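You operate a simulated robot arm through the tools that you are given. There is no shell and no other tool. Be economical: measure what you need, move in short steps, check, and stop when the job is done.

You are at the controls of a simulated two-armed robot. One attempt, no reset.

Task
Wrap the order on the card on the slide plate and lay it on the empty end of the bench.
Fine: bloom and paper as printed, paper from the rack; foot up before the sides; one band; both wings open; card stays.

It is judged by the outcome, as a careful person would: the job done as asked, and still so three seconds after it is handed in. It fails if anything else is knocked over, pushed out of place, dropped, spilled or broken.

Robot
Two 7-joint arms with two-finger parallel grippers on one trunk, on a base that drives. Base frame: it is fixed to the floor where the robot stands at the start and does not move with it; the origin is under the middle of the robot, x ahead of it, y to its left, z up; the surface under the hand at the start is at about z = 0.859. Units: m, degrees, N and s.
The left shoulder is at the start at [0.11, 0.17, 1.511], the right one opposite. With the tool pointing down near the work surface each hand reaches from about 0.4 to 0.72 m from the robot's upright axis, wherever it stands, measured 20 degrees to its own side. Places, roughly: bed of the grey cradle [0.6, 0.3, 0.9]; blue knob [0.5, 0.2, 0.9]; empty end of the grey bench [0.6, 0.7, 0.8]; yellow knob [0.5, 0.4, 0.9]. Payload 1.57 kg a hand.
The TCP of each hand is the grasp point between the finger pads, 0.03 m short of the fingertips. In the tool frame z runs along the fingers and y along their closing line. The gripper opens to 0.08 m. The fingers are 0.017 m wide and 0.012 m thick; the gripper's body (0.04 by 0.082 m) begins 0.08 m behind the TCP.
Orientation is told as [roll, pitch, yaw] about the base's x, y, z axes, in that order, counted from this pose: with the fingers straight down and closing along the base's y, the tool's x points along the base's -x, its y along +y and its z along -z.

Tools
- The arms move only by the tool servo_tool. It takes "left_rows", "right_rows" or both (then of equal length, played together; a hand with none holds still); each is one flat list of numbers, 7 for each row, row after row: the shift along the base's x, y, z in units of 200 mm (1.0 is 200 mm), then the turn, a rotation vector about the base's x, y, z in units of 45 degrees (1.0 is 45 degrees), then the gripper command, from -1 (shut) to 1 (fully open), values between in proportion. In form: [tx, ty, tz, ax, ay, az, claw, tx, ty, tz, ax, ay, az, claw, ...]. A call has 1 to 20 rows; each row is the pose to reach, as a shift and turn from the pose commanded when the call began. A call with a number of a shift or a turn outside -1 to 1 is refused whole. Each row takes 0.2 s and may step no farther than 0.05 m and 8.6 degrees from the row before; otherwise, or with a gripper value out of range, the whole call is refused. A pose out of reach is approached as far as the arm can. The call stops where the force on the tool passes 40 N (or 10 N more than at its start, if that is more) or the arm is blocked; 0.2 s more then pass. The fingers move at their own pace (about 0.072 m/s each) and stop on an object; they squeeze with about 24 N. The grip force told is the motor's: it shows also when the fingers shut on nothing. Time passes only in rows, and 0.2 s behind the last, so rows that repeat a pose let the fingers close. The reply holds the time, the measured pose of the TCP, the force on the tool along the base axes, the opening and the grip force, in the units named above and with some noise, with the torque about the TCP (base axes, N m) and any sound that the robot's microphone picked up.
- Cameras (640 x 400 px; columns grow to the right, rows downward): "scene" is now at [0.145, 0.0224, 1.6825]; the picture's right is [0.32, -0.95, 0.00], its down [-0.80, -0.27, -0.53] and it looks along [0.51, 0.17, -0.85] (base axes); focal length 283 px, centre (320, 200). "left" rides on the left gripper at [0.072, 0.007, -0.122] in its tool frame; the picture's right is [-0.09, 1.00, 0.00], its down [-0.84, -0.08, -0.54] and it looks along [-0.54, -0.05, 0.84] (tool axes); focal length 238 px, centre (320, 200). "right" rides on the right gripper at [0.072, -0.007, -0.122] in its tool frame; the picture's right is [0.09, 1.00, 0.00], its down [-0.84, 0.08, -0.54] and it looks along [-0.54, 0.05, 0.84] (tool axes); focal length 238 px, centre (320, 200). There is no depth. A picture from a camera that has moved, and an enlarged one, comes with that camera's place and axes in the base frame and with its lens.
- capture(camera): a new picture of that camera. The clock stands still meanwhile.
- slide_trunk(by): slides the trunk up (or, below 0, down) by that many m; the arms and the scene camera ride with it, the base frame stays. It gives what a move gives, with no picture.
- base_move(legs): drives the robot by 1 to 6 legs, each [ahead, left, turn to the left] in m, m and degrees, along the robot's own axes; the way and the turn of a leg run together, so that a leg with both is an arc; at most 1.5 m and 180 degrees a leg. The arms and the cameras ride along, it lands a little off, and it stops where it bumps. It gives what a move gives.
- turn_head(pan, tilt): turns the head with the scene camera to pan (to the left, within 86 degrees either way) and tilt (down, from -29 to 69), counted from straight ahead of the robot. It gives what a move gives.
- close_up(camera, box): a new picture of the part [left, top, right, bottom] of that camera's present view, enlarged. The clock stands still meanwhile.
- close_job(): hands the job in; it is judged then, once.

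Work in short steps. Places have to be worked out from the pictures, the camera data and where the tool is seen: move nearer, look again, correct. Check each grasp and each placing, and mend what went wrong. You have 120 turns and 108 pictures in all, those below and enlarged ones among them. Open the grippers and draw the arms clear of the work before you hand the job in, unless the task says otherwise; then end with one line.

The tools are called after "Emit:" as a command line: name --argument value ..., lists and objects as JSON in quotes. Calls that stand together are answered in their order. servo_tool: Moves the arms, as the interface text tells. Its arguments: {"type":"object","properties":{"left_rows":{"type":"array"},"right_rows":{"type":"array"}},"required":[]} The other tools are called the same way: slide_trunk (by) slides the trunk up or down; base_move (legs) drives the base; turn_head (pan, tilt) turns the head that bears the scene camera; capture (camera) takes a picture; close_up (camera, box) takes an enlarged picture of a part of a camera's view; close_job () hands the job in.

At the start:

```text
t: 0.0
left_eef_pos: [0.4029, 0.5609, 1.0006]
left_tcp_rot: [0.0, 0.0, 0.0]
left_force: [0.2, -0.5, -0.2]
left_moment: [-0.03, -0.02, -0.03]
left_gripper_width: 0.0802
left_grasp_force: 0.0
right_eef_pos: [0.6648, 0.0735, 1.2012]
right_tcp_rot: [0.0, -0.1, 0.1]
right_force: [-1.4, 0.3, -0.8]
right_moment: [-0.03, 0.01, 0.01]
right_gripper_width: 0.0802
right_grasp_force: 0.0
trunk travel left (down, up): [-0.825, 0.065]
robot x, y, heading: [-0.0002, -0.0006, 0.2]
head pan, tilt: [18.7, 57.7]
```

scene: 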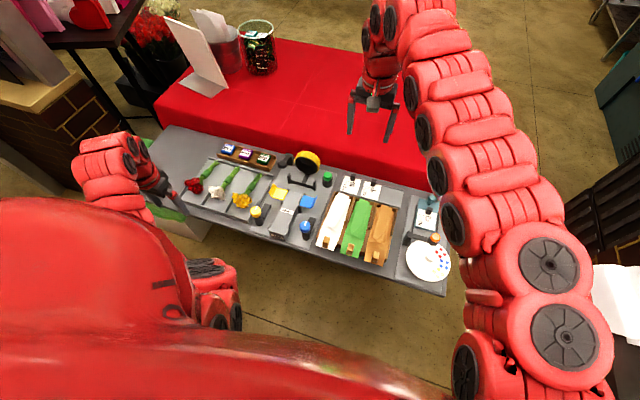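
right: 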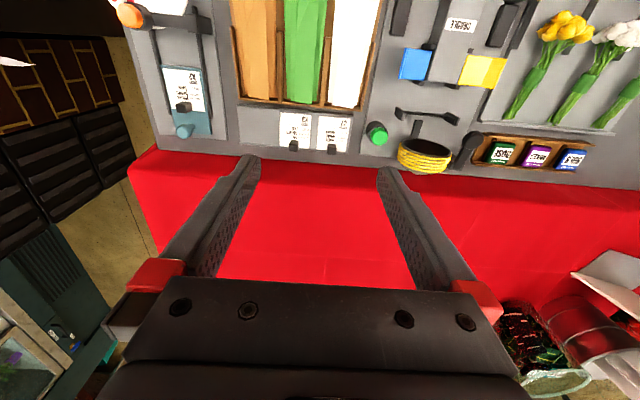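
left: 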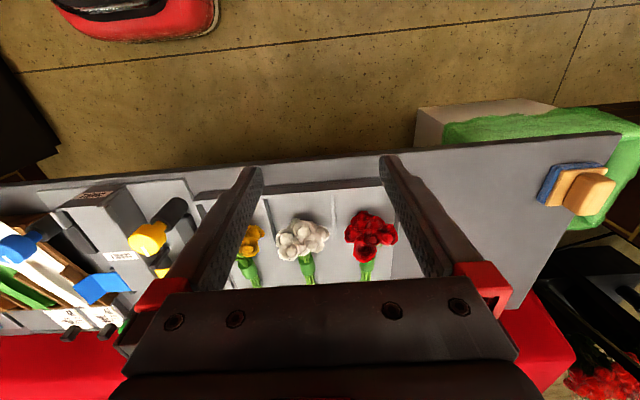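

The bench shows flowers, a cradle, paper rack and cards. I look closer at each region first.

Emit:
close_up --camera "scene" --box '[300, 160, 460, 290]'

Emit:
close_up --camera "scene" --box '[170, 130, 340, 260]'

Emit:
close_up --camera "right" --box '[110, 0, 400, 180]'

Emit:
close_up --camera "right" --box '[350, 0, 640, 180]'

```text
3.08 times, centred on (380, 225) of scene
camera zoom: at [0.145, 0.0224, 1.6825], right [0.32, -0.95, 0.0], down [-0.8, -0.27, -0.53], along [0.51, 0.17, -0.85], focal length 870 px, centre (135, 123)
```

zoom: 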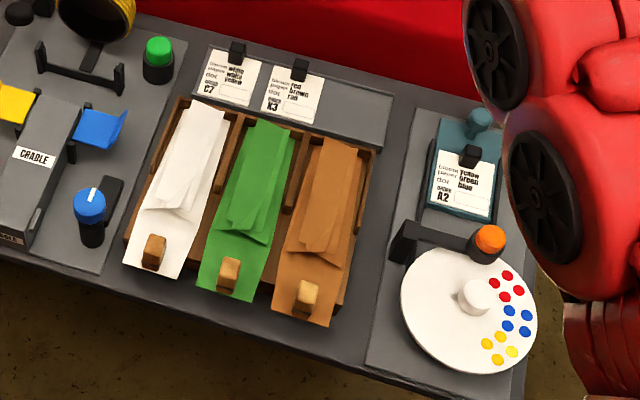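

```text
3.08 times, centred on (255, 195) of scene
camera zoom: at [0.145, 0.0224, 1.6825], right [0.32, -0.95, 0.0], down [-0.8, -0.27, -0.53], along [0.51, 0.17, -0.85], focal length 870 px, centre (520, 215)
```

zoom: 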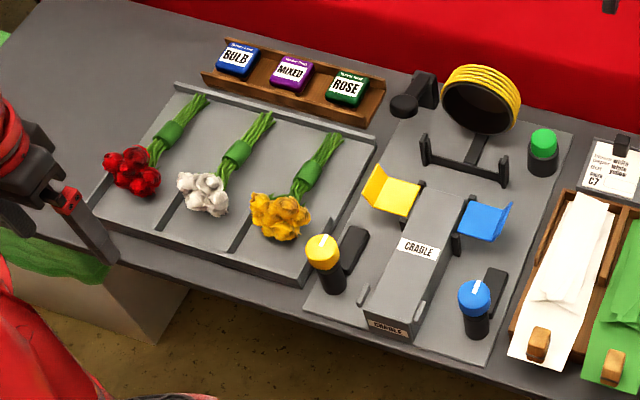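

```text
2.21 times, centred on (255, 90) of right
camera zoom: at [0.5924, 0.0661, 1.3224], right [-0.09, 1.0, 0.0], down [0.84, 0.08, 0.54], along [0.54, 0.05, -0.84], focal length 526 px, centre (463, 443)
```

zoom: 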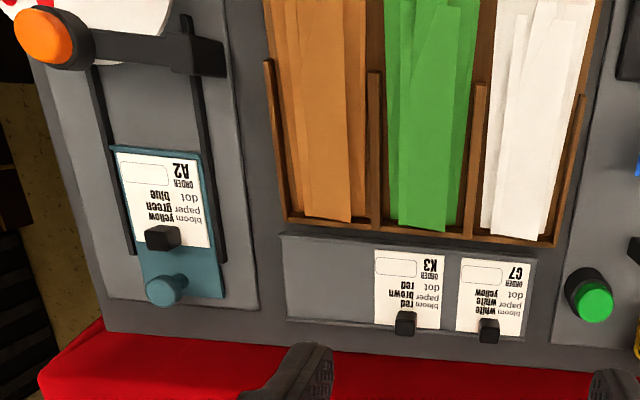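

```text
2.21 times, centred on (495, 90) of right
camera zoom: at [0.5924, 0.0661, 1.3224], right [-0.09, 1.0, 0.0], down [0.84, 0.08, 0.54], along [0.54, 0.05, -0.84], focal length 526 px, centre (-66, 443)
```

zoom: 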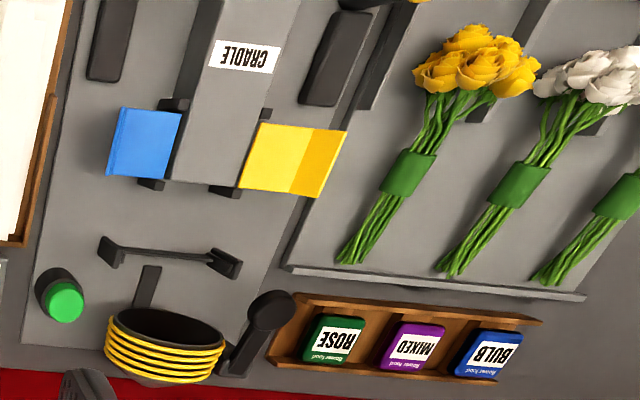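

The slide-plate card is A2: bloom yellow, paper green, with dot blue not asked for in the fine print. I lift the left hand and bring it over the cradle for a better look at the mechanism.

Emit:
servo_tool --left_rows '[0, 0, 0.25, 0, 0, 0, 1, 0, -0.15, 0.45, 0, 0, 0, 1, 0, -0.35, 0.6, 0, 0, 0, 1, 0, -0.55, 0.7, 0, 0, 0, 1, 0, -0.75, 0.75, 0, 0, 0, 1, 0, -0.95, 0.75, 0, 0, 0, 1]'

Emit:
capture --camera "left"

```text
t: 1.6
left_eef_pos: [0.3762, 0.4079, 1.1194]
left_tcp_rot: [-17.2, -6.9, 23.3]
left_force: [0.0, -0.3, -1.0]
left_moment: [0.01, -0.03, -0.04]
left_gripper_width: 0.0801
left_grasp_force: 0.1
left hand out of reach, approached as far as the arm can: row 1, 2, 3, 4, 5, 6
right_eef_pos: [0.6627, 0.0709, 1.2014]
right_tcp_rot: [0.2, -0.1, 0.0]
right_force: [0.1, 0.8, -0.3]
right_moment: [0.02, -0.06, -0.01]
right_gripper_width: 0.0798
right_grasp_force: 0.0
trunk travel left (down, up): [-0.825, 0.065]
robot x, y, heading: [-0.0017, 0.0003, -0.1]
head pan, tilt: [18.7, 57.7]
stopped in row 6 (left hand): the arm was blocked; the commanded pose is now the measured one
```

```text
100 pictures are left
camera left: at [0.2804, 0.4134, 1.2226], right [-0.26, 0.92, -0.28], down [0.67, 0.38, 0.64], along [0.7, -0.02, -0.72], focal length 238 px, centre (320, 200)
```

left: 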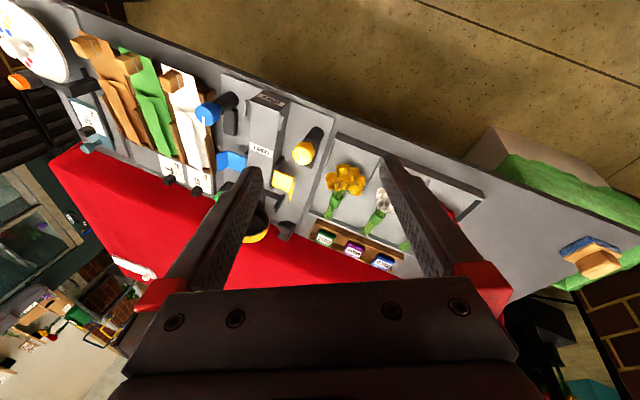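

The hand went too near its own axis. I bring it out to about [0.53, 0.36, 1.08] and turn the tool straight down again.

Emit:
servo_tool --left_rows '[0.2, -0.06, -0.05, 0.086, 0.057, -0.122, 1, 0.4, -0.12, -0.1, 0.172, 0.114, -0.245, 1, 0.6, -0.18, -0.15, 0.258, 0.17, -0.367, 1, 0.77, -0.24, -0.2, 0.345, 0.227, -0.49, 1, 0.77, -0.24, -0.2, 0.345, 0.227, -0.49, 1]'

Emit:
capture --camera "left"

```text
t: 2.8
left_eef_pos: [0.5017, 0.3337, 1.0119]
left_tcp_rot: [-0.1, -0.2, 0.1]
left_force: [0.1, -0.1, -0.1]
left_moment: [0.01, 0.0, -0.02]
left_gripper_width: 0.08
left_grasp_force: 0.1
left hand out of reach, approached as far as the arm can: row 1, 2, 3, 4, 5
right_eef_pos: [0.6632, 0.0741, 1.2008]
right_tcp_rot: [0.0, 0.0, 0.0]
right_force: [0.2, -0.1, -0.6]
right_moment: [0.0, -0.02, 0.01]
right_gripper_width: 0.08
right_grasp_force: 0.0
trunk travel left (down, up): [-0.825, 0.065]
robot x, y, heading: [-0.0012, 0.0022, 0.1]
head pan, tilt: [18.7, 57.7]
```

```text
99 pictures are left
camera left: at [0.4291, 0.3416, 1.1328], right [0.09, 1.0, 0.0], down [0.83, -0.08, 0.55], along [0.54, -0.05, -0.84], focal length 238 px, centre (320, 200)
```

left: 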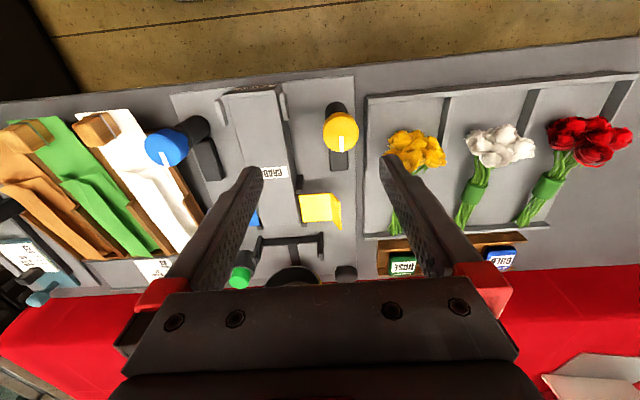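

The view is better but the fingers hide part of it. I enlarge the cradle area to understand knobs, wings and foot.

Emit:
close_up --camera "left" --box '[130, 60, 380, 300]'

Emit:
close_up --camera "scene" --box '[250, 140, 340, 250]'

Emit:
close_up --camera "left" --box '[0, 90, 220, 310]'

```text
1.67 times, centred on (255, 180) of left
camera zoom: at [0.4291, 0.3416, 1.1328], right [0.09, 1.0, 0.0], down [0.83, -0.08, 0.55], along [0.54, -0.05, -0.84], focal length 397 px, centre (428, 233)
```

zoom: 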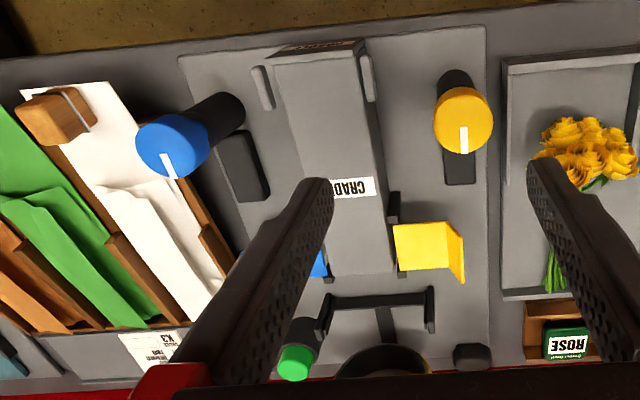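

```text
3.64 times, centred on (295, 195) of scene
camera zoom: at [0.1444, 0.0231, 1.6826], right [0.32, -0.95, 0.0], down [-0.8, -0.27, -0.53], along [0.51, 0.17, -0.85], focal length 1028 px, centre (411, 218)
```

zoom: 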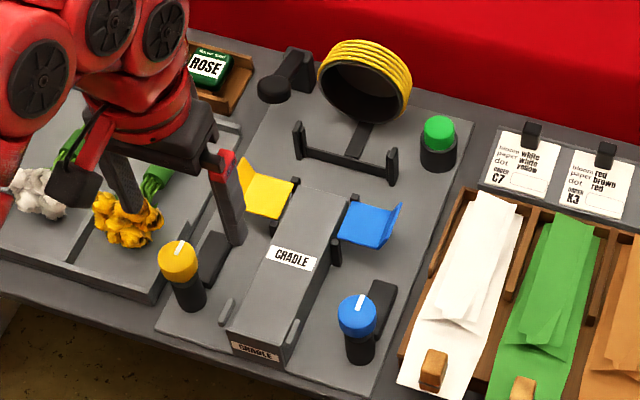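

```text
1.82 times, centred on (110, 200) of left
camera zoom: at [0.4291, 0.3416, 1.1328], right [0.09, 1.0, 0.0], down [0.83, -0.08, 0.55], along [0.54, -0.05, -0.84], focal length 433 px, centre (702, 200)
```

zoom: 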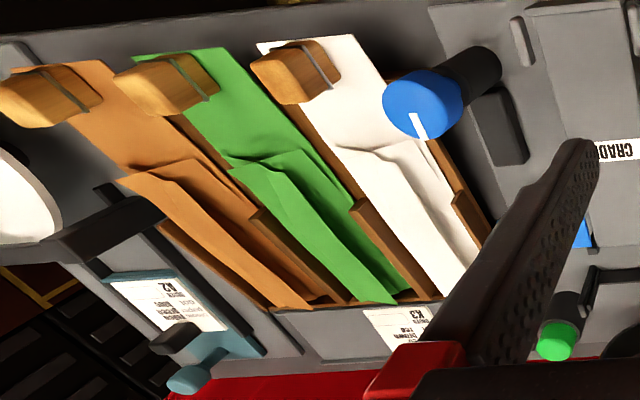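

I want a closer look at the ring, fork and green knob. I move the left hand aside and bring the right hand over the cradle's far end.

Emit:
servo_tool --left_rows '[0, 0.25, 0, 0, 0, 0, 1, 0, 0.5, 0, 0, 0, 0, 1, 0, 0.75, 0, 0, 0, 0, 1, 0, 1, 0, 0, 0, 0, 1, 0, 1, 0, 0, 0, 0, 1]' --right_rows '[0, 0, 0, 0, 0, 0, 1, 0, 0, 0, 0, 0, 0, 1, 0, 0.2, -0.1, 0, 0, 0, 1, 0, 0.4, -0.2, 0, 0, 0, 1, 0, 0.6, -0.4, 0, 0, 0, 1]'

Emit:
capture --camera "right"

```text
refused: row 5 steps farther than a row can; nothing moved
```

```text
95 pictures are left
camera right: at [0.592, 0.0665, 1.3227], right [-0.09, 1.0, 0.0], down [0.84, 0.08, 0.54], along [0.54, 0.05, -0.84], focal length 238 px, centre (320, 200)
```

right: 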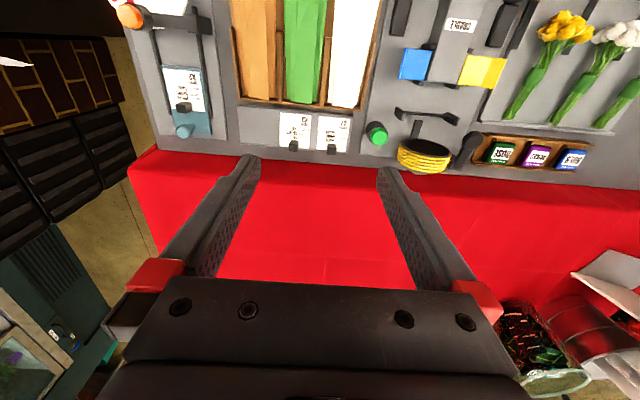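

The step was a hair too long; I send it again with smaller steps.

Emit:
servo_tool --left_rows '[0, 0.2, 0, 0, 0, 0, 1, 0, 0.4, 0, 0, 0, 0, 1, 0, 0.6, 0, 0, 0, 0, 1, 0, 0.8, 0, 0, 0, 0, 1, 0, 1, 0, 0, 0, 0, 1, 0, 1, 0, 0, 0, 0, 1]' --right_rows '[0, 0, 0, 0, 0, 0, 1, -0.1, 0.1, 0, 0, 0, 0, 1, -0.2, 0.25, -0.1, 0, 0, 0, 1, -0.3, 0.4, -0.2, 0, 0, 0, 1, -0.35, 0.6, -0.35, 0, 0, 0, 1, -0.4, 0.75, -0.5, 0, 0, 0, 1]'

Emit:
capture --camera "right"

```text
refused: row 5 steps farther than a row can; nothing moved
```

```text
94 pictures are left
camera right: at [0.592, 0.0665, 1.3227], right [-0.09, 1.0, 0.0], down [0.84, 0.08, 0.54], along [0.54, 0.05, -0.84], focal length 238 px, centre (320, 200)
```

right: 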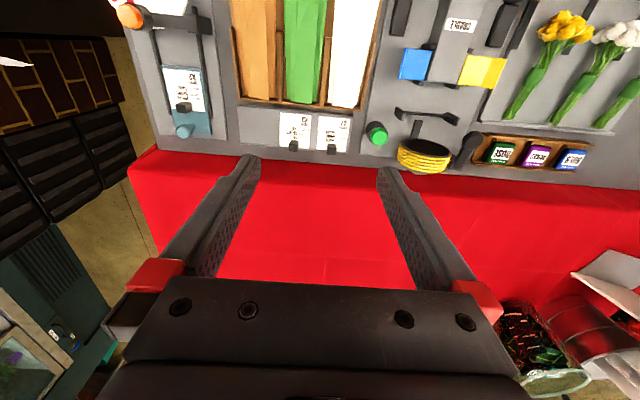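

Row 5 of the right hand was 51 mm; I smooth the steps.

Emit:
servo_tool --left_rows '[0, 0.2, 0, 0, 0, 0, 1, 0, 0.4, 0, 0, 0, 0, 1, 0, 0.6, 0, 0, 0, 0, 1, 0, 0.8, 0, 0, 0, 0, 1, 0, 1, 0, 0, 0, 0, 1, 0, 1, 0, 0, 0, 0, 1]' --right_rows '[0, 0, 0, 0, 0, 0, 1, -0.08, 0.15, -0.1, 0, 0, 0, 1, -0.16, 0.3, -0.2, 0, 0, 0, 1, -0.24, 0.45, -0.3, 0, 0, 0, 1, -0.32, 0.6, -0.4, 0, 0, 0, 1, -0.4, 0.75, -0.5, 0, 0, 0, 1]'

```text
t: 4.2
left_eef_pos: [0.4994, 0.5358, 1.0125]
left_tcp_rot: [-0.2, 0.1, 0.0]
left_force: [0.1, 0.6, 0.0]
left_moment: [0.01, 0.0, 0.01]
left_gripper_width: 0.08
left_grasp_force: 0.0
right_eef_pos: [0.5883, 0.2248, 1.1031]
right_tcp_rot: [0.0, -0.1, -0.1]
right_force: [0.0, -0.2, -0.6]
right_moment: [0.01, -0.01, 0.02]
right_gripper_width: 0.0798
right_grasp_force: 0.2
trunk travel left (down, up): [-0.825, 0.065]
robot x, y, heading: [-0.0028, -0.0034, -0.0]
head pan, tilt: [18.7, 57.7]
```

Now picture the cradle's far part from the right hand.

Emit:
capture --camera "right"

Emit:
close_up --camera "right" --box '[220, 0, 460, 200]'

```text
93 pictures are left
camera right: at [0.5162, 0.2171, 1.2244], right [-0.09, 1.0, 0.0], down [0.84, 0.08, 0.54], along [0.54, 0.05, -0.84], focal length 238 px, centre (320, 200)
```

right: 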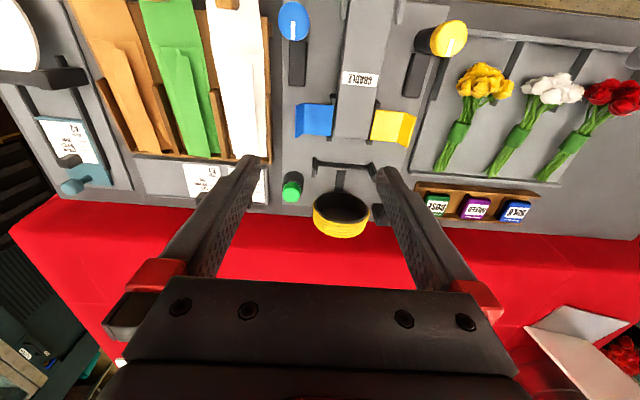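

```text
2.00 times, centred on (340, 100) of right
camera zoom: at [0.5162, 0.2171, 1.2244], right [-0.09, 1.0, 0.0], down [0.84, 0.08, 0.54], along [0.54, 0.05, -0.84], focal length 477 px, centre (280, 400)
```

zoom: 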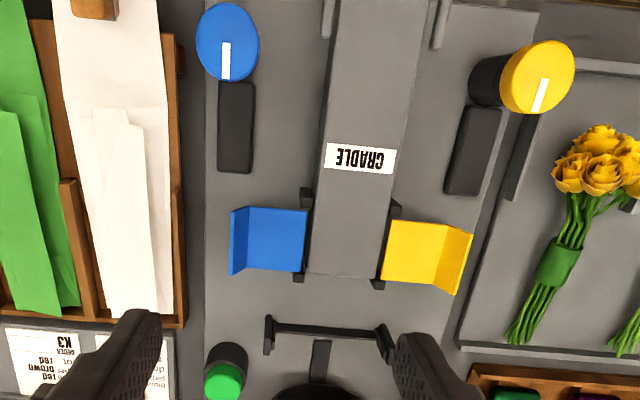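

To understand the ring and green knob I tilt the right hand forward for a low look along the cradle.

Emit:
servo_tool --right_rows '[0, 0.06, -0.08, 0, -0.17, 0, 1, 0, 0.12, -0.16, 0, -0.34, 0, 1, 0, 0.18, -0.24, 0, -0.51, 0, 1, 0, 0.24, -0.32, 0, -0.68, 0, 1, 0, 0.3, -0.4, 0, -0.85, 0, 1, 0, 0.3, -0.4, 0, -0.85, 0, 1]'

Emit:
capture --camera "right"

```text
t: 5.6
left_eef_pos: [0.5011, 0.5348, 1.0124]
left_tcp_rot: [0.0, 0.2, 0.1]
left_force: [0.3, 0.1, 0.1]
left_moment: [0.02, 0.02, -0.05]
left_gripper_width: 0.08
left_grasp_force: 0.0
right_eef_pos: [0.584, 0.286, 1.0222]
right_tcp_rot: [0.1, -38.3, -0.1]
right_force: [0.1, -0.7, 0.8]
right_moment: [-0.01, -0.01, 0.01]
right_gripper_width: 0.0802
right_grasp_force: 0.0
trunk travel left (down, up): [-0.825, 0.065]
robot x, y, heading: [0.0005, 0.0016, 0.1]
head pan, tilt: [18.7, 57.7]
```

```text
91 pictures are left
camera right: at [0.4531, 0.2772, 1.0729], right [-0.07, 1.0, -0.06], down [0.32, 0.08, 0.94], along [0.94, 0.05, -0.33], focal length 238 px, centre (320, 200)
```

right: 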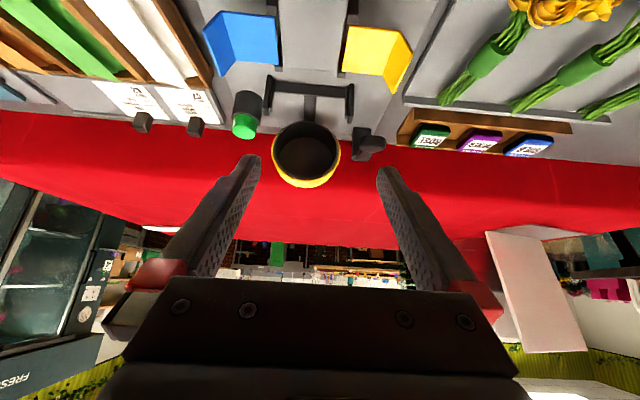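

Emit:
close_up --camera "right" --box '[190, 0, 430, 200]'

```text
2.00 times, centred on (310, 100) of right
camera zoom: at [0.4531, 0.2772, 1.0729], right [-0.07, 1.0, -0.06], down [0.32, 0.08, 0.94], along [0.94, 0.05, -0.33], focal length 477 px, centre (340, 400)
```

zoom: 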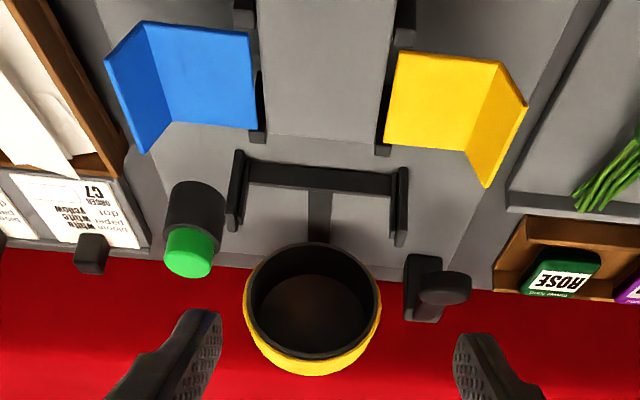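

Emit:
close_up --camera "right" --box '[255, 65, 405, 195]'

```text
3.08 times, centred on (330, 130) of right
camera zoom: at [0.4531, 0.2772, 1.0729], right [-0.07, 1.0, -0.06], down [0.32, 0.08, 0.94], along [0.94, 0.05, -0.33], focal length 733 px, centre (289, 415)
```

zoom: 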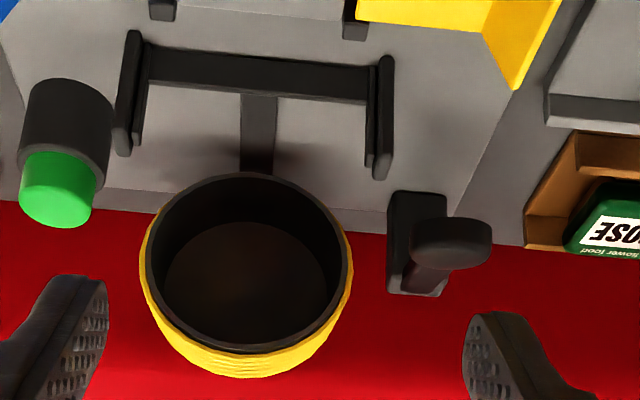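

The parts are: wings on blue/yellow pointer knobs, a foot bar, a black lever with a round handle left of the band tube, and a green cap to its right. I right the hand, then drive ahead a little so that I can reach the lever.

Emit:
servo_tool --right_rows '[0, -0.06, 0.08, 0, 0.17, 0, 1, 0, -0.15, 0.16, 0, 0.34, 0, 1, 0, -0.25, 0.24, 0, 0.51, 0, 1, 0, -0.35, 0.32, 0, 0.68, 0, 1, 0, -0.5, 0.4, 0, 0.85, 0, 1, 0, -0.7, 0.4, 0, 0.85, 0, 1, 0, -0.9, 0.4, 0, 0.85, 0, 1]'

Emit:
base_move --legs '[[0.1, 0, 0]]'

Emit:
turn_head --pan 15 --tilt 57

Emit:
capture --camera "scene"

```text
t: 7.2
left_eef_pos: [0.4992, 0.5352, 1.0122]
left_tcp_rot: [-0.1, 0.0, 0.1]
left_force: [-0.2, 0.1, 0.5]
left_moment: [0.0, 0.0, -0.03]
left_gripper_width: 0.0801
left_grasp_force: 0.2
right_eef_pos: [0.5839, 0.1011, 1.1033]
right_tcp_rot: [0.1, 0.0, 0.1]
right_force: [-0.8, -0.3, -1.0]
right_moment: [0.03, 0.04, -0.01]
right_gripper_width: 0.08
right_grasp_force: 0.0
trunk travel left (down, up): [-0.825, 0.065]
robot x, y, heading: [-0.0008, -0.0001, 0.1]
head pan, tilt: [18.7, 57.7]
```

```text
t: 8.3
left_eef_pos: [0.5959, 0.5363, 1.0125]
left_tcp_rot: [-0.1, 0.0, 0.2]
left_force: [-0.3, -0.2, 0.1]
left_moment: [0.01, -0.01, 0.02]
left_gripper_width: 0.0799
left_grasp_force: 0.1
right_eef_pos: [0.681, 0.1032, 1.1028]
right_tcp_rot: [-0.1, 0.0, 0.1]
right_force: [0.0, 0.0, -0.3]
right_moment: [0.02, -0.03, 0.03]
right_gripper_width: 0.0801
right_grasp_force: 0.0
trunk travel left (down, up): [-0.825, 0.065]
robot x, y, heading: [0.0999, -0.0006, 0.2]
head pan, tilt: [18.7, 57.7]
```

```text
t: 9.0
left_eef_pos: [0.5965, 0.536, 1.0126]
left_tcp_rot: [-0.1, 0.1, 0.1]
left_force: [-0.7, -0.3, -0.5]
left_moment: [-0.02, -0.02, 0.0]
left_gripper_width: 0.0801
left_grasp_force: 0.1
right_eef_pos: [0.6834, 0.1026, 1.102]
right_tcp_rot: [-0.1, 0.0, 0.1]
right_force: [0.4, 0.7, 0.2]
right_moment: [0.0, 0.02, 0.0]
right_gripper_width: 0.0801
right_grasp_force: 0.1
trunk travel left (down, up): [-0.825, 0.065]
robot x, y, heading: [0.0987, -0.0032, 0.1]
head pan, tilt: [15.0, 57.0]
```

```text
88 pictures are left
camera scene: at [0.2462, 0.0186, 1.6832], right [0.26, -0.97, 0.0], down [-0.81, -0.22, -0.54], along [0.53, 0.14, -0.84], focal length 283 px, centre (320, 200)
```

scene: 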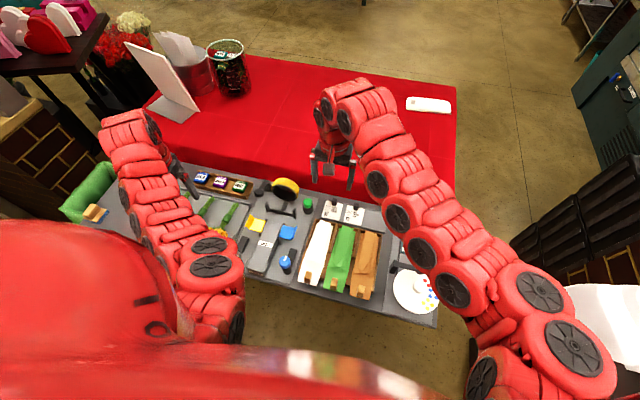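

Emit:
close_up --camera "scene" --box '[235, 165, 335, 285]'

```text
3.33 times, centred on (285, 225) of scene
camera zoom: at [0.2462, 0.0186, 1.6832], right [0.26, -0.97, 0.0], down [-0.81, -0.22, -0.54], along [0.53, 0.14, -0.84], focal length 943 px, centre (437, 117)
```

zoom: 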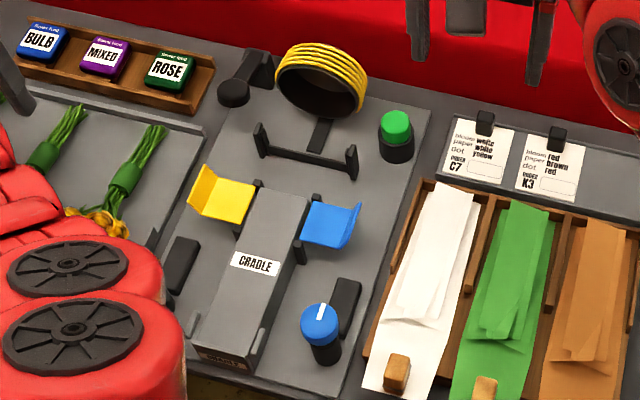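

The lever handle is at about [0.716, 0.356, 0.898]. I bring the left hand near it for a close look.

Emit:
servo_tool --left_rows '[0.05, -0.2, 0, 0, 0, 0, 1, 0.1, -0.4, 0, 0, 0, 0, 1, 0.15, -0.6, 0, 0, 0, 0, 1, 0.2, -0.8, 0, 0, 0, 0, 1, 0.2, -0.88, 0, 0, 0, 0, 1, 0.2, -0.88, 0, 0, 0, 0, 1]'

Emit:
capture --camera "left"

```text
t: 10.4
left_eef_pos: [0.6349, 0.3595, 1.0107]
left_tcp_rot: [-0.1, 0.1, 0.2]
left_force: [-0.2, -0.5, 0.4]
left_moment: [-0.03, 0.0, -0.04]
left_gripper_width: 0.08
left_grasp_force: 0.1
right_eef_pos: [0.6822, 0.1039, 1.1021]
right_tcp_rot: [0.0, 0.0, 0.1]
right_force: [0.3, 0.0, -0.5]
right_moment: [-0.01, 0.01, 0.03]
right_gripper_width: 0.08
right_grasp_force: 0.1
trunk travel left (down, up): [-0.825, 0.065]
robot x, y, heading: [0.0983, -0.001, 0.1]
head pan, tilt: [15.0, 57.0]
```

```text
86 pictures are left
camera left: at [0.5624, 0.3663, 1.1331], right [0.09, 1.0, 0.0], down [0.84, -0.07, 0.54], along [0.54, -0.05, -0.84], focal length 238 px, centre (320, 200)
```

left: 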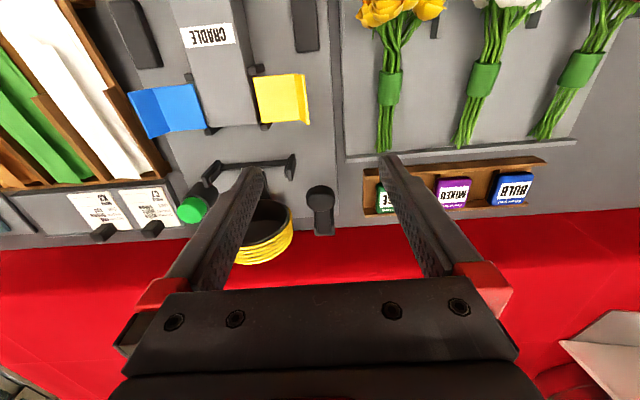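

Emit:
close_up --camera "left" --box '[180, 130, 370, 270]'

```text
2.86 times, centred on (275, 200) of left
camera zoom: at [0.5624, 0.3663, 1.1331], right [0.09, 1.0, 0.0], down [0.84, -0.07, 0.54], along [0.54, -0.05, -0.84], focal length 681 px, centre (449, 200)
```

zoom: 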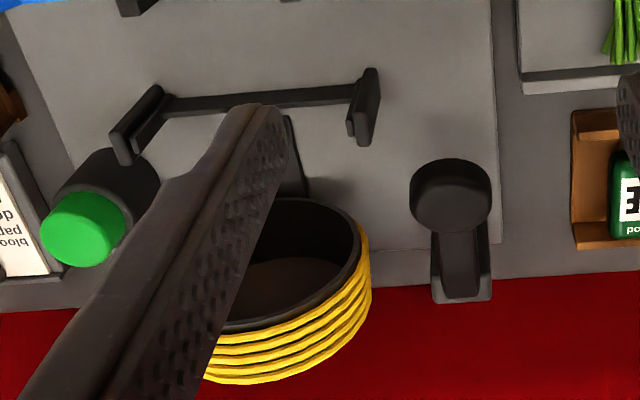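

It is a press lever with a round pad at about [0.708, 0.354, 0.90]. I close the left fingers, go above it and press down gently to see what it works.

Emit:
servo_tool --left_rows '[0.12, -0.01, 0, 0, 0, 0, -1, 0.24, -0.02, 0, 0, 0, 0, -1, 0.355, -0.025, 0, 0, 0, 0, -1, 0.355, -0.025, -0.1, 0, 0, 0, -1, 0.355, -0.025, -0.2, 0, 0, 0, -1, 0.355, -0.025, -0.3, 0, 0, 0, -1, 0.355, -0.025, -0.36, 0, 0, 0, -1, 0.355, -0.025, -0.4, 0, 0, 0, -1, 0.355, -0.025, -0.44, 0, 0, 0, -1, 0.355, -0.025, -0.48, 0, 0, 0, -1, 0.355, -0.025, -0.52, 0, 0, 0, -1]'

Emit:
capture --camera "left"

```text
t: 12.9
left_eef_pos: [0.7084, 0.3553, 0.916]
left_tcp_rot: [0.2, -0.8, 0.3]
left_force: [-13.5, -6.7, 26.1]
left_moment: [-0.26, 0.15, -0.01]
left_gripper_width: 0.0001
left_grasp_force: 21.1
right_eef_pos: [0.6765, 0.1, 1.1055]
right_tcp_rot: [0.1, -0.3, 0.1]
right_force: [-0.7, -0.2, 0.3]
right_moment: [0.03, 0.0, 0.03]
right_gripper_width: 0.08
right_grasp_force: 0.0
trunk travel left (down, up): [-0.825, 0.065]
robot x, y, heading: [0.094, -0.002, 0.3]
head pan, tilt: [15.0, 57.0]
stopped in row 11 (left hand): the force on the tool passed its limit at 46 N (the readings are from after the stop); the commanded pose is now the measured one
```

```text
84 pictures are left
camera left: at [0.633, 0.3603, 1.0365], right [0.09, 1.0, 0.01], down [0.83, -0.08, 0.55], along [0.55, -0.04, -0.83], focal length 238 px, centre (320, 200)
```

left: 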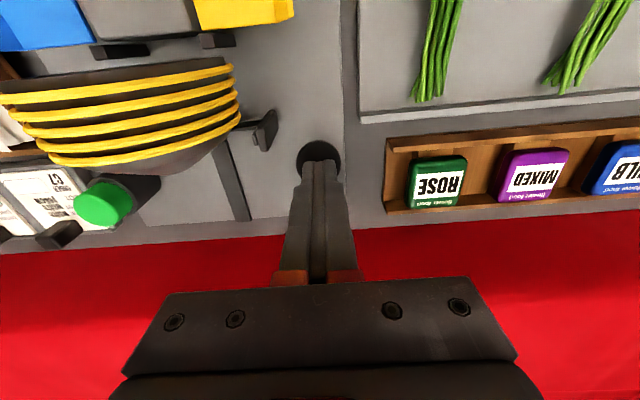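

Pressing the lever slid the band ring along toward the bed: so the lever is the bander, and the green cap must be the foot. I release the lever at once and check.

Emit:
servo_tool --left_rows '[0, 0, 0.1, 0, 0, 0, -1, 0, 0, 0.25, 0, 0, 0, -1, 0, 0, 0.4, 0, 0, 0, -1, -0.2, 0.1, 0.48, 0, 0, 0, -1, -0.4, 0.2, 0.48, 0, 0, 0, 1, -0.4, 0.2, 0.48, 0, 0, 0, 1]'

Emit:
close_up --camera "scene" --box '[215, 165, 335, 285]'

```text
t: 14.3
left_eef_pos: [0.6299, 0.3944, 1.0078]
left_tcp_rot: [0.2, -0.5, 0.0]
left_force: [-0.4, -0.4, 0.8]
left_moment: [0.05, 0.02, 0.0]
left_gripper_width: 0.0798
left_grasp_force: 0.7
right_eef_pos: [0.6834, 0.1014, 1.102]
right_tcp_rot: [0.0, 0.1, 0.1]
right_force: [-1.1, -0.3, -0.4]
right_moment: [0.04, 0.04, 0.01]
right_gripper_width: 0.0801
right_grasp_force: 0.0
trunk travel left (down, up): [-0.825, 0.065]
robot x, y, heading: [0.1002, -0.001, -0.1]
head pan, tilt: [15.0, 57.0]
```

```text
3.33 times, centred on (275, 225) of scene
camera zoom: at [0.2472, 0.0172, 1.6831], right [0.26, -0.97, 0.0], down [-0.81, -0.22, -0.54], along [0.52, 0.14, -0.84], focal length 943 px, centre (470, 117)
```

zoom: 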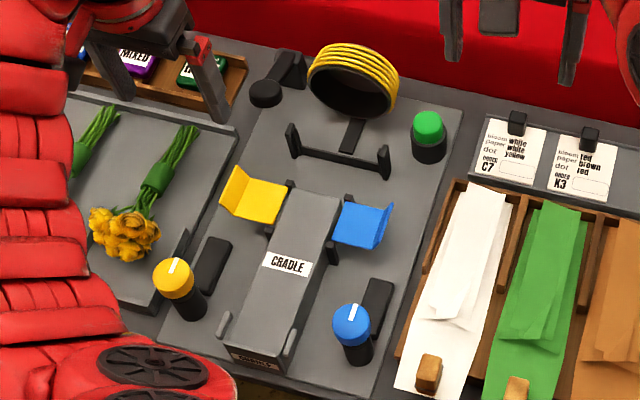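

The ring went back with all five bands. Now the paper: I back the base to about x=0.04 so the right hand can work above the green sheet's block.

Emit:
base_move --legs '[[-0.06, 0, 0]]'

Emit:
servo_tool --left_rows '[0, 0.2, 0, 0, 0, 0, 1, 0, 0.4, 0, 0, 0, 0, 1, 0, 0.6, 0, 0, 0, 0, 1, 0, 0.8, 0, 0, 0, 0, 1]' --right_rows '[-0.15, -0.05, -0.15, 0, 0, 0, 1, -0.3, -0.1, -0.3, 0, 0, 0, 1, -0.45, -0.2, -0.4, 0, 0, 0, 1, -0.5, -0.31, -0.5, 0, 0, 0, 1]'

Emit:
capture --camera "right"

```text
t: 15.3
left_eef_pos: [0.5731, 0.3955, 1.0066]
left_tcp_rot: [0.1, -0.4, 0.2]
left_force: [-0.4, 0.3, -0.4]
left_moment: [0.03, 0.02, -0.02]
left_gripper_width: 0.08
left_grasp_force: 0.0
right_eef_pos: [0.6262, 0.1038, 1.1006]
right_tcp_rot: [0.0, 0.0, 0.0]
right_force: [1.0, 0.7, 0.5]
right_moment: [-0.01, 0.0, 0.01]
right_gripper_width: 0.0799
right_grasp_force: 0.0
trunk travel left (down, up): [-0.825, 0.065]
robot x, y, heading: [0.04, 0.0042, 0.4]
head pan, tilt: [15.0, 57.0]
```

```text
t: 16.3
left_eef_pos: [0.5702, 0.5585, 1.0045]
left_tcp_rot: [0.0, -0.3, -0.1]
left_force: [-0.5, 0.6, 0.7]
left_moment: [-0.02, 0.01, 0.03]
left_gripper_width: 0.0799
left_grasp_force: 0.0
right_eef_pos: [0.5256, 0.0404, 1.0015]
right_tcp_rot: [-0.1, 0.1, 0.0]
right_force: [0.3, 1.0, 0.2]
right_moment: [-0.01, 0.01, -0.01]
right_gripper_width: 0.0801
right_grasp_force: 0.0
right hand out of reach, approached as far as the arm can: row 1, 2, 3
trunk travel left (down, up): [-0.825, 0.065]
robot x, y, heading: [0.0401, 0.0009, 0.1]
head pan, tilt: [15.0, 57.0]
```

```text
82 pictures are left
camera right: at [0.4541, 0.0316, 1.1227], right [-0.09, 1.0, 0.0], down [0.84, 0.08, 0.54], along [0.54, 0.05, -0.84], focal length 238 px, centre (320, 200)
```

right: 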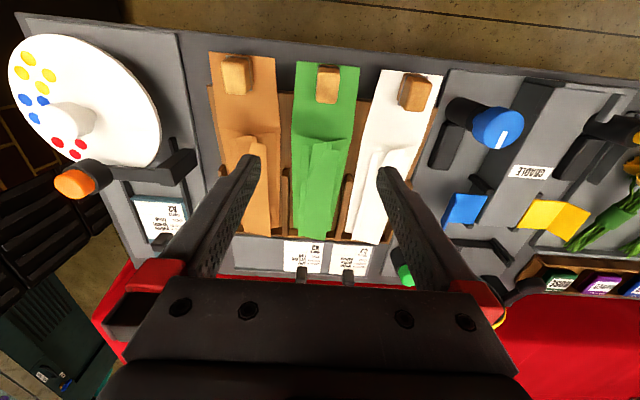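

Emit:
close_up --camera "right" --box '[230, 40, 440, 260]'

```text
1.82 times, centred on (335, 150) of right
camera zoom: at [0.4541, 0.0316, 1.1227], right [-0.09, 1.0, 0.0], down [0.84, 0.08, 0.54], along [0.54, 0.05, -0.84], focal length 433 px, centre (293, 291)
```

zoom: 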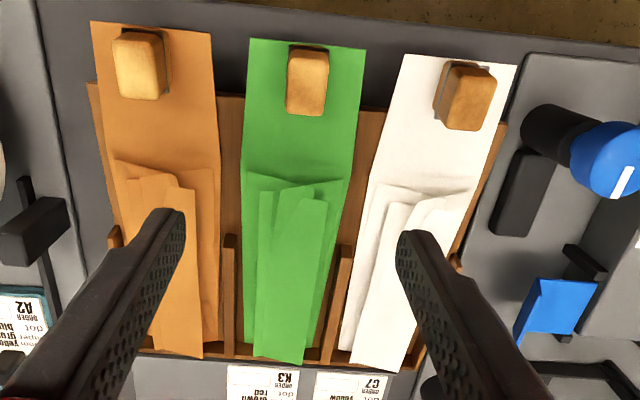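

The green block is at about [0.481, 0.040, 0.90]; bed centre is y≈0.2665. To get carrying height over the near side I raise the trunk 0.06 and back the base another 0.05.

Emit:
slide_trunk --by 0.06

Emit:
base_move --legs '[[-0.05, 0, 0]]'

Emit:
servo_tool --right_rows '[0, 0, -0.2, 0, 0, 0, 0, 0, 0, -0.3, 0, 0, 0, 0, 0, 0, -0.3, 0, 0, 0, 0]'

Emit:
close_up --camera "right" --box '[200, 0, 440, 220]'

```text
t: 17.3
left_eef_pos: [0.5684, 0.5595, 1.0665]
left_tcp_rot: [0.1, -0.5, 0.2]
left_force: [1.1, 0.5, -0.4]
left_moment: [0.01, 0.0, -0.01]
left_gripper_width: 0.0798
left_grasp_force: 0.1
right_eef_pos: [0.525, 0.0398, 1.0623]
right_tcp_rot: [0.0, 0.0, 0.0]
right_force: [-0.2, 0.1, 0.2]
right_moment: [-0.02, 0.05, -0.02]
right_gripper_width: 0.0798
right_grasp_force: 0.1
trunk travel left (down, up): [-0.885, 0.005]
robot x, y, heading: [0.0382, -0.0019, 0.2]
head pan, tilt: [15.0, 57.0]
```

```text
t: 18.2
left_eef_pos: [0.5244, 0.5597, 1.0635]
left_tcp_rot: [0.1, -0.4, 0.0]
left_force: [1.0, 0.3, -0.8]
left_moment: [-0.01, 0.03, -0.03]
left_gripper_width: 0.0802
left_grasp_force: 0.1
right_eef_pos: [0.4791, 0.0389, 1.0598]
right_tcp_rot: [0.0, 0.2, 0.0]
right_force: [0.8, -1.6, -0.3]
right_moment: [0.01, 0.05, 0.01]
right_gripper_width: 0.0802
right_grasp_force: 0.0
trunk travel left (down, up): [-0.885, 0.005]
robot x, y, heading: [-0.0101, -0.0003, 0.3]
head pan, tilt: [15.0, 57.0]
```

```text
t: 19.0
left_eef_pos: [0.5168, 0.558, 1.0665]
left_tcp_rot: [0.2, -0.7, 0.0]
left_force: [0.3, 0.1, 1.2]
left_moment: [0.04, -0.05, -0.01]
left_gripper_width: 0.0801
left_grasp_force: 0.0
right_eef_pos: [0.4739, 0.0387, 1.002]
right_tcp_rot: [0.0, -0.1, -0.1]
right_force: [-1.4, -0.1, 0.2]
right_moment: [0.01, -0.03, 0.01]
right_gripper_width: 0.0401
right_grasp_force: 0.2
trunk travel left (down, up): [-0.885, 0.005]
robot x, y, heading: [-0.0085, 0.0001, -0.2]
head pan, tilt: [15.0, 57.0]
```

```text
1.82 times, centred on (320, 110) of right
camera zoom: at [0.4013, 0.0308, 1.1232], right [-0.09, 1.0, 0.0], down [0.84, 0.08, 0.54], along [0.54, 0.05, -0.84], focal length 433 px, centre (320, 364)
```

zoom: 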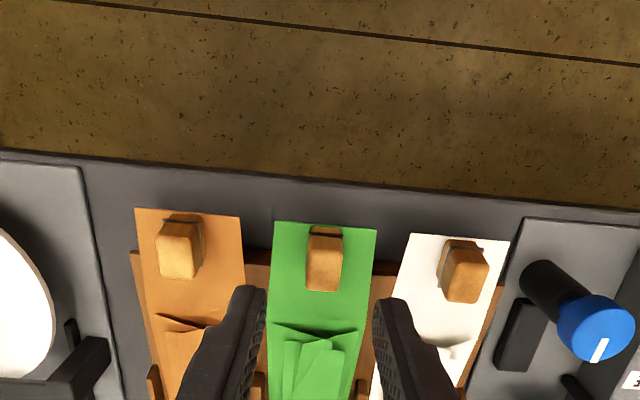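

The block's top is at about [0.477, 0.040, 0.913], 18 mm wide. I lower the half-open right hand over it and close.

Emit:
servo_tool --right_rows '[0.02, 0.008, -0.15, 0, 0, 0, 0, 0.02, 0.008, -0.3, 0, 0, 0, 0, 0.02, 0.008, -0.4, 0, 0, 0, 0, 0.02, 0.008, -0.41, 0, 0, 0, -1, 0.02, 0.008, -0.41, 0, 0, 0, -1, 0.02, 0.008, -0.41, 0, 0, 0, -1]'

Emit:
close_up --camera "right" --box '[200, 0, 440, 220]'

```text
t: 20.4
left_eef_pos: [0.5193, 0.5585, 1.0661]
left_tcp_rot: [0.0, -0.7, 0.0]
left_force: [-0.1, -0.4, 0.4]
left_moment: [-0.01, -0.03, -0.01]
left_gripper_width: 0.08
left_grasp_force: 0.0
right_eef_pos: [0.4787, 0.0392, 0.9185]
right_tcp_rot: [0.0, -0.1, -0.1]
right_force: [0.7, -0.5, 2.5]
right_moment: [0.02, -0.05, 0.02]
right_gripper_width: 0.0168
right_grasp_force: 24.1
trunk travel left (down, up): [-0.885, 0.005]
robot x, y, heading: [-0.0089, 0.0007, 0.3]
head pan, tilt: [15.0, 57.0]
```

```text
1.82 times, centred on (320, 110) of right
camera zoom: at [0.4077, 0.0321, 1.0404], right [-0.09, 1.0, 0.0], down [0.84, 0.08, 0.54], along [0.54, 0.05, -0.84], focal length 433 px, centre (320, 364)
```

zoom: 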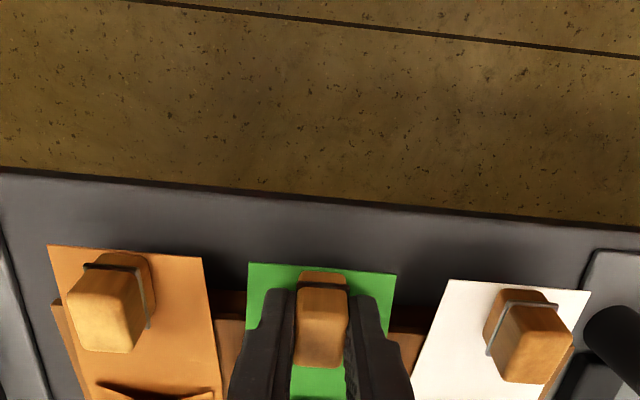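

Gripped at 17 mm. I lift straight up by about 0.11.

Emit:
servo_tool --right_rows '[0, 0, 0.1, 0, 0, 0, -1, 0, 0, 0.2, 0, 0, 0, -1, 0, 0, 0.3, 0, 0, 0, -1, 0, 0, 0.4, 0, 0, 0, -1, 0, 0, 0.5, 0, 0, 0, -1, 0, 0, 0.58, 0, 0, 0, -1, 0, 0, 0.58, 0, 0, 0, -1]'

Emit:
capture --camera "scene"

Emit:
capture --camera "right"

```text
t: 22.0
left_eef_pos: [0.5195, 0.5591, 1.0657]
left_tcp_rot: [0.1, -0.6, -0.1]
left_force: [0.4, 0.5, -0.2]
left_moment: [-0.01, 0.03, -0.02]
left_gripper_width: 0.0803
left_grasp_force: 0.1
right_eef_pos: [0.4788, 0.0414, 1.0375]
right_tcp_rot: [0.0, 0.0, -0.1]
right_force: [-0.6, -0.4, -0.5]
right_moment: [0.01, 0.03, -0.01]
right_gripper_width: 0.0001
right_grasp_force: 21.5
trunk travel left (down, up): [-0.885, 0.005]
robot x, y, heading: [-0.0137, -0.0015, -0.1]
head pan, tilt: [15.0, 57.0]
```

```text
78 pictures are left
camera scene: at [0.1362, 0.0184, 1.7434], right [0.26, -0.97, 0.0], down [-0.81, -0.22, -0.54], along [0.53, 0.14, -0.84], focal length 283 px, centre (320, 200)
```

scene: 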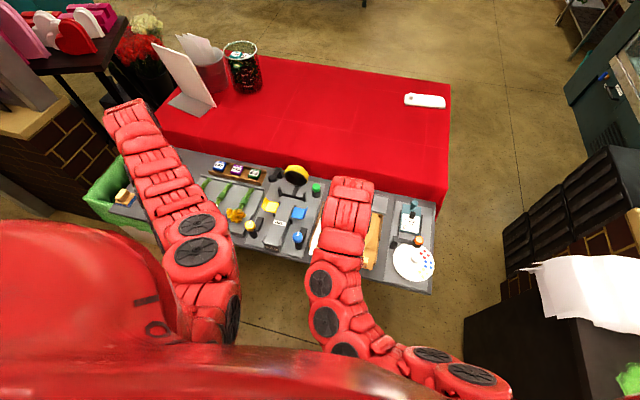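

```text
77 pictures are left
camera right: at [0.4069, 0.0325, 1.1589], right [-0.09, 1.0, 0.0], down [0.84, 0.08, 0.54], along [0.54, 0.05, -0.84], focal length 238 px, centre (320, 200)
```

right: 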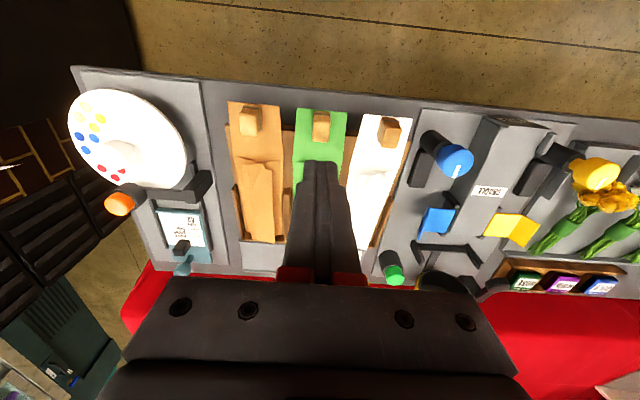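

The fingers slipped off; the sheet is still in the rack. I go back, grip lower, and lift only a little to check.

Emit:
servo_tool --right_rows '[0, 0, -0.1, 0, 0, 0, 0, -0.01, 0, -0.25, 0, 0, 0, 0, -0.015, 0, -0.4, 0, 0, 0, 0, -0.015, 0, -0.5, 0, 0, 0, 0, -0.015, 0, -0.58, 0, 0, 0, 0, -0.015, 0, -0.61, 0, 0, 0, 0, -0.015, 0, -0.635, 0, 0, 0, 0, -0.015, 0, -0.66, 0, 0, 0, 0, -0.015, 0, -0.685, 0, 0, 0, 0]'

Emit:
close_up --camera "right" --box '[240, 100, 400, 230]'

```text
t: 24.0
left_eef_pos: [0.519, 0.5583, 1.0653]
left_tcp_rot: [0.1, -0.7, 0.0]
left_force: [-0.3, 0.5, -0.2]
left_moment: [-0.01, 0.01, -0.02]
left_gripper_width: 0.0801
left_grasp_force: 0.0
right_eef_pos: [0.4758, 0.0418, 0.8974]
right_tcp_rot: [0.0, 0.0, -0.2]
right_force: [-0.7, -0.7, -0.6]
right_moment: [0.01, 0.0, 0.03]
right_gripper_width: 0.0398
right_grasp_force: 0.1
trunk travel left (down, up): [-0.885, 0.005]
robot x, y, heading: [-0.0135, 0.0002, -0.1]
head pan, tilt: [15.0, 57.0]
```

```text
3.08 times, centred on (320, 165) of right
camera zoom: at [0.4023, 0.0327, 1.0197], right [-0.09, 1.0, 0.0], down [0.84, 0.08, 0.54], along [0.54, 0.05, -0.84], focal length 733 px, centre (320, 308)
```

zoom: 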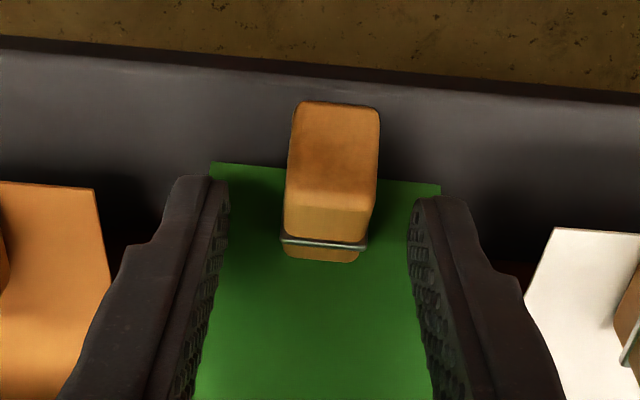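

The block looks farther toward -x than expected; I check the whole view before closing.

Emit:
capture --camera "right"

```text
75 pictures are left
camera right: at [0.4023, 0.0327, 1.0197], right [-0.09, 1.0, 0.0], down [0.84, 0.08, 0.54], along [0.54, 0.05, -0.84], focal length 238 px, centre (320, 200)
```

right: 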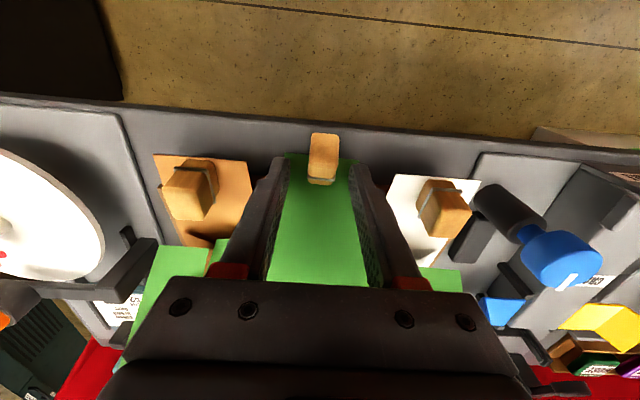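

I pressed the overhanging sheet edge down and tipped the sheet; I raise the open hand slowly so it settles back.

Emit:
servo_tool --right_rows '[0, 0, 0.04, 0, 0, 0, 0, 0, 0, 0.08, 0, 0, 0, 0, 0, 0, 0.12, 0, 0, 0, 0, 0, 0, 0.18, 0, 0, 0, 0, 0, 0, 0.3, 0, 0, 0, 0, 0, 0, 0.45, 0, 0, 0, 0, 0, 0, 0.45, 0, 0, 0, 0]'

Emit:
capture --camera "right"

```text
t: 25.6
left_eef_pos: [0.5184, 0.5595, 1.0657]
left_tcp_rot: [0.1, -0.7, 0.0]
left_force: [0.2, -0.4, -0.3]
left_moment: [0.04, -0.01, -0.02]
left_gripper_width: 0.0803
left_grasp_force: 0.0
right_eef_pos: [0.4757, 0.0397, 0.9888]
right_tcp_rot: [0.0, 0.0, 0.0]
right_force: [0.2, 0.7, 0.6]
right_moment: [-0.02, 0.03, -0.01]
right_gripper_width: 0.0402
right_grasp_force: 0.2
trunk travel left (down, up): [-0.885, 0.005]
robot x, y, heading: [-0.0082, -0.0016, 0.0]
head pan, tilt: [15.0, 57.0]
```

```text
74 pictures are left
camera right: at [0.4039, 0.0321, 1.1095], right [-0.09, 1.0, 0.0], down [0.84, 0.08, 0.54], along [0.54, 0.05, -0.84], focal length 238 px, centre (320, 200)
```

right: 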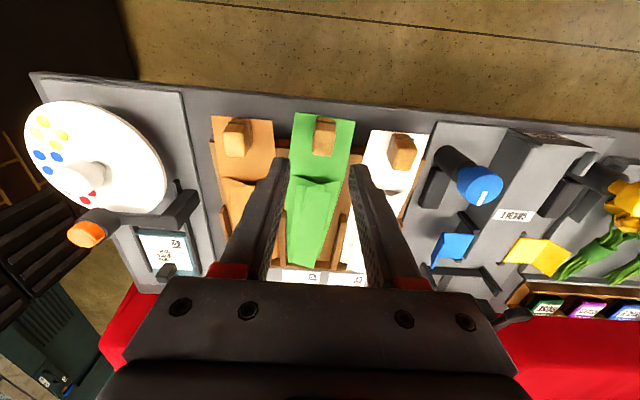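

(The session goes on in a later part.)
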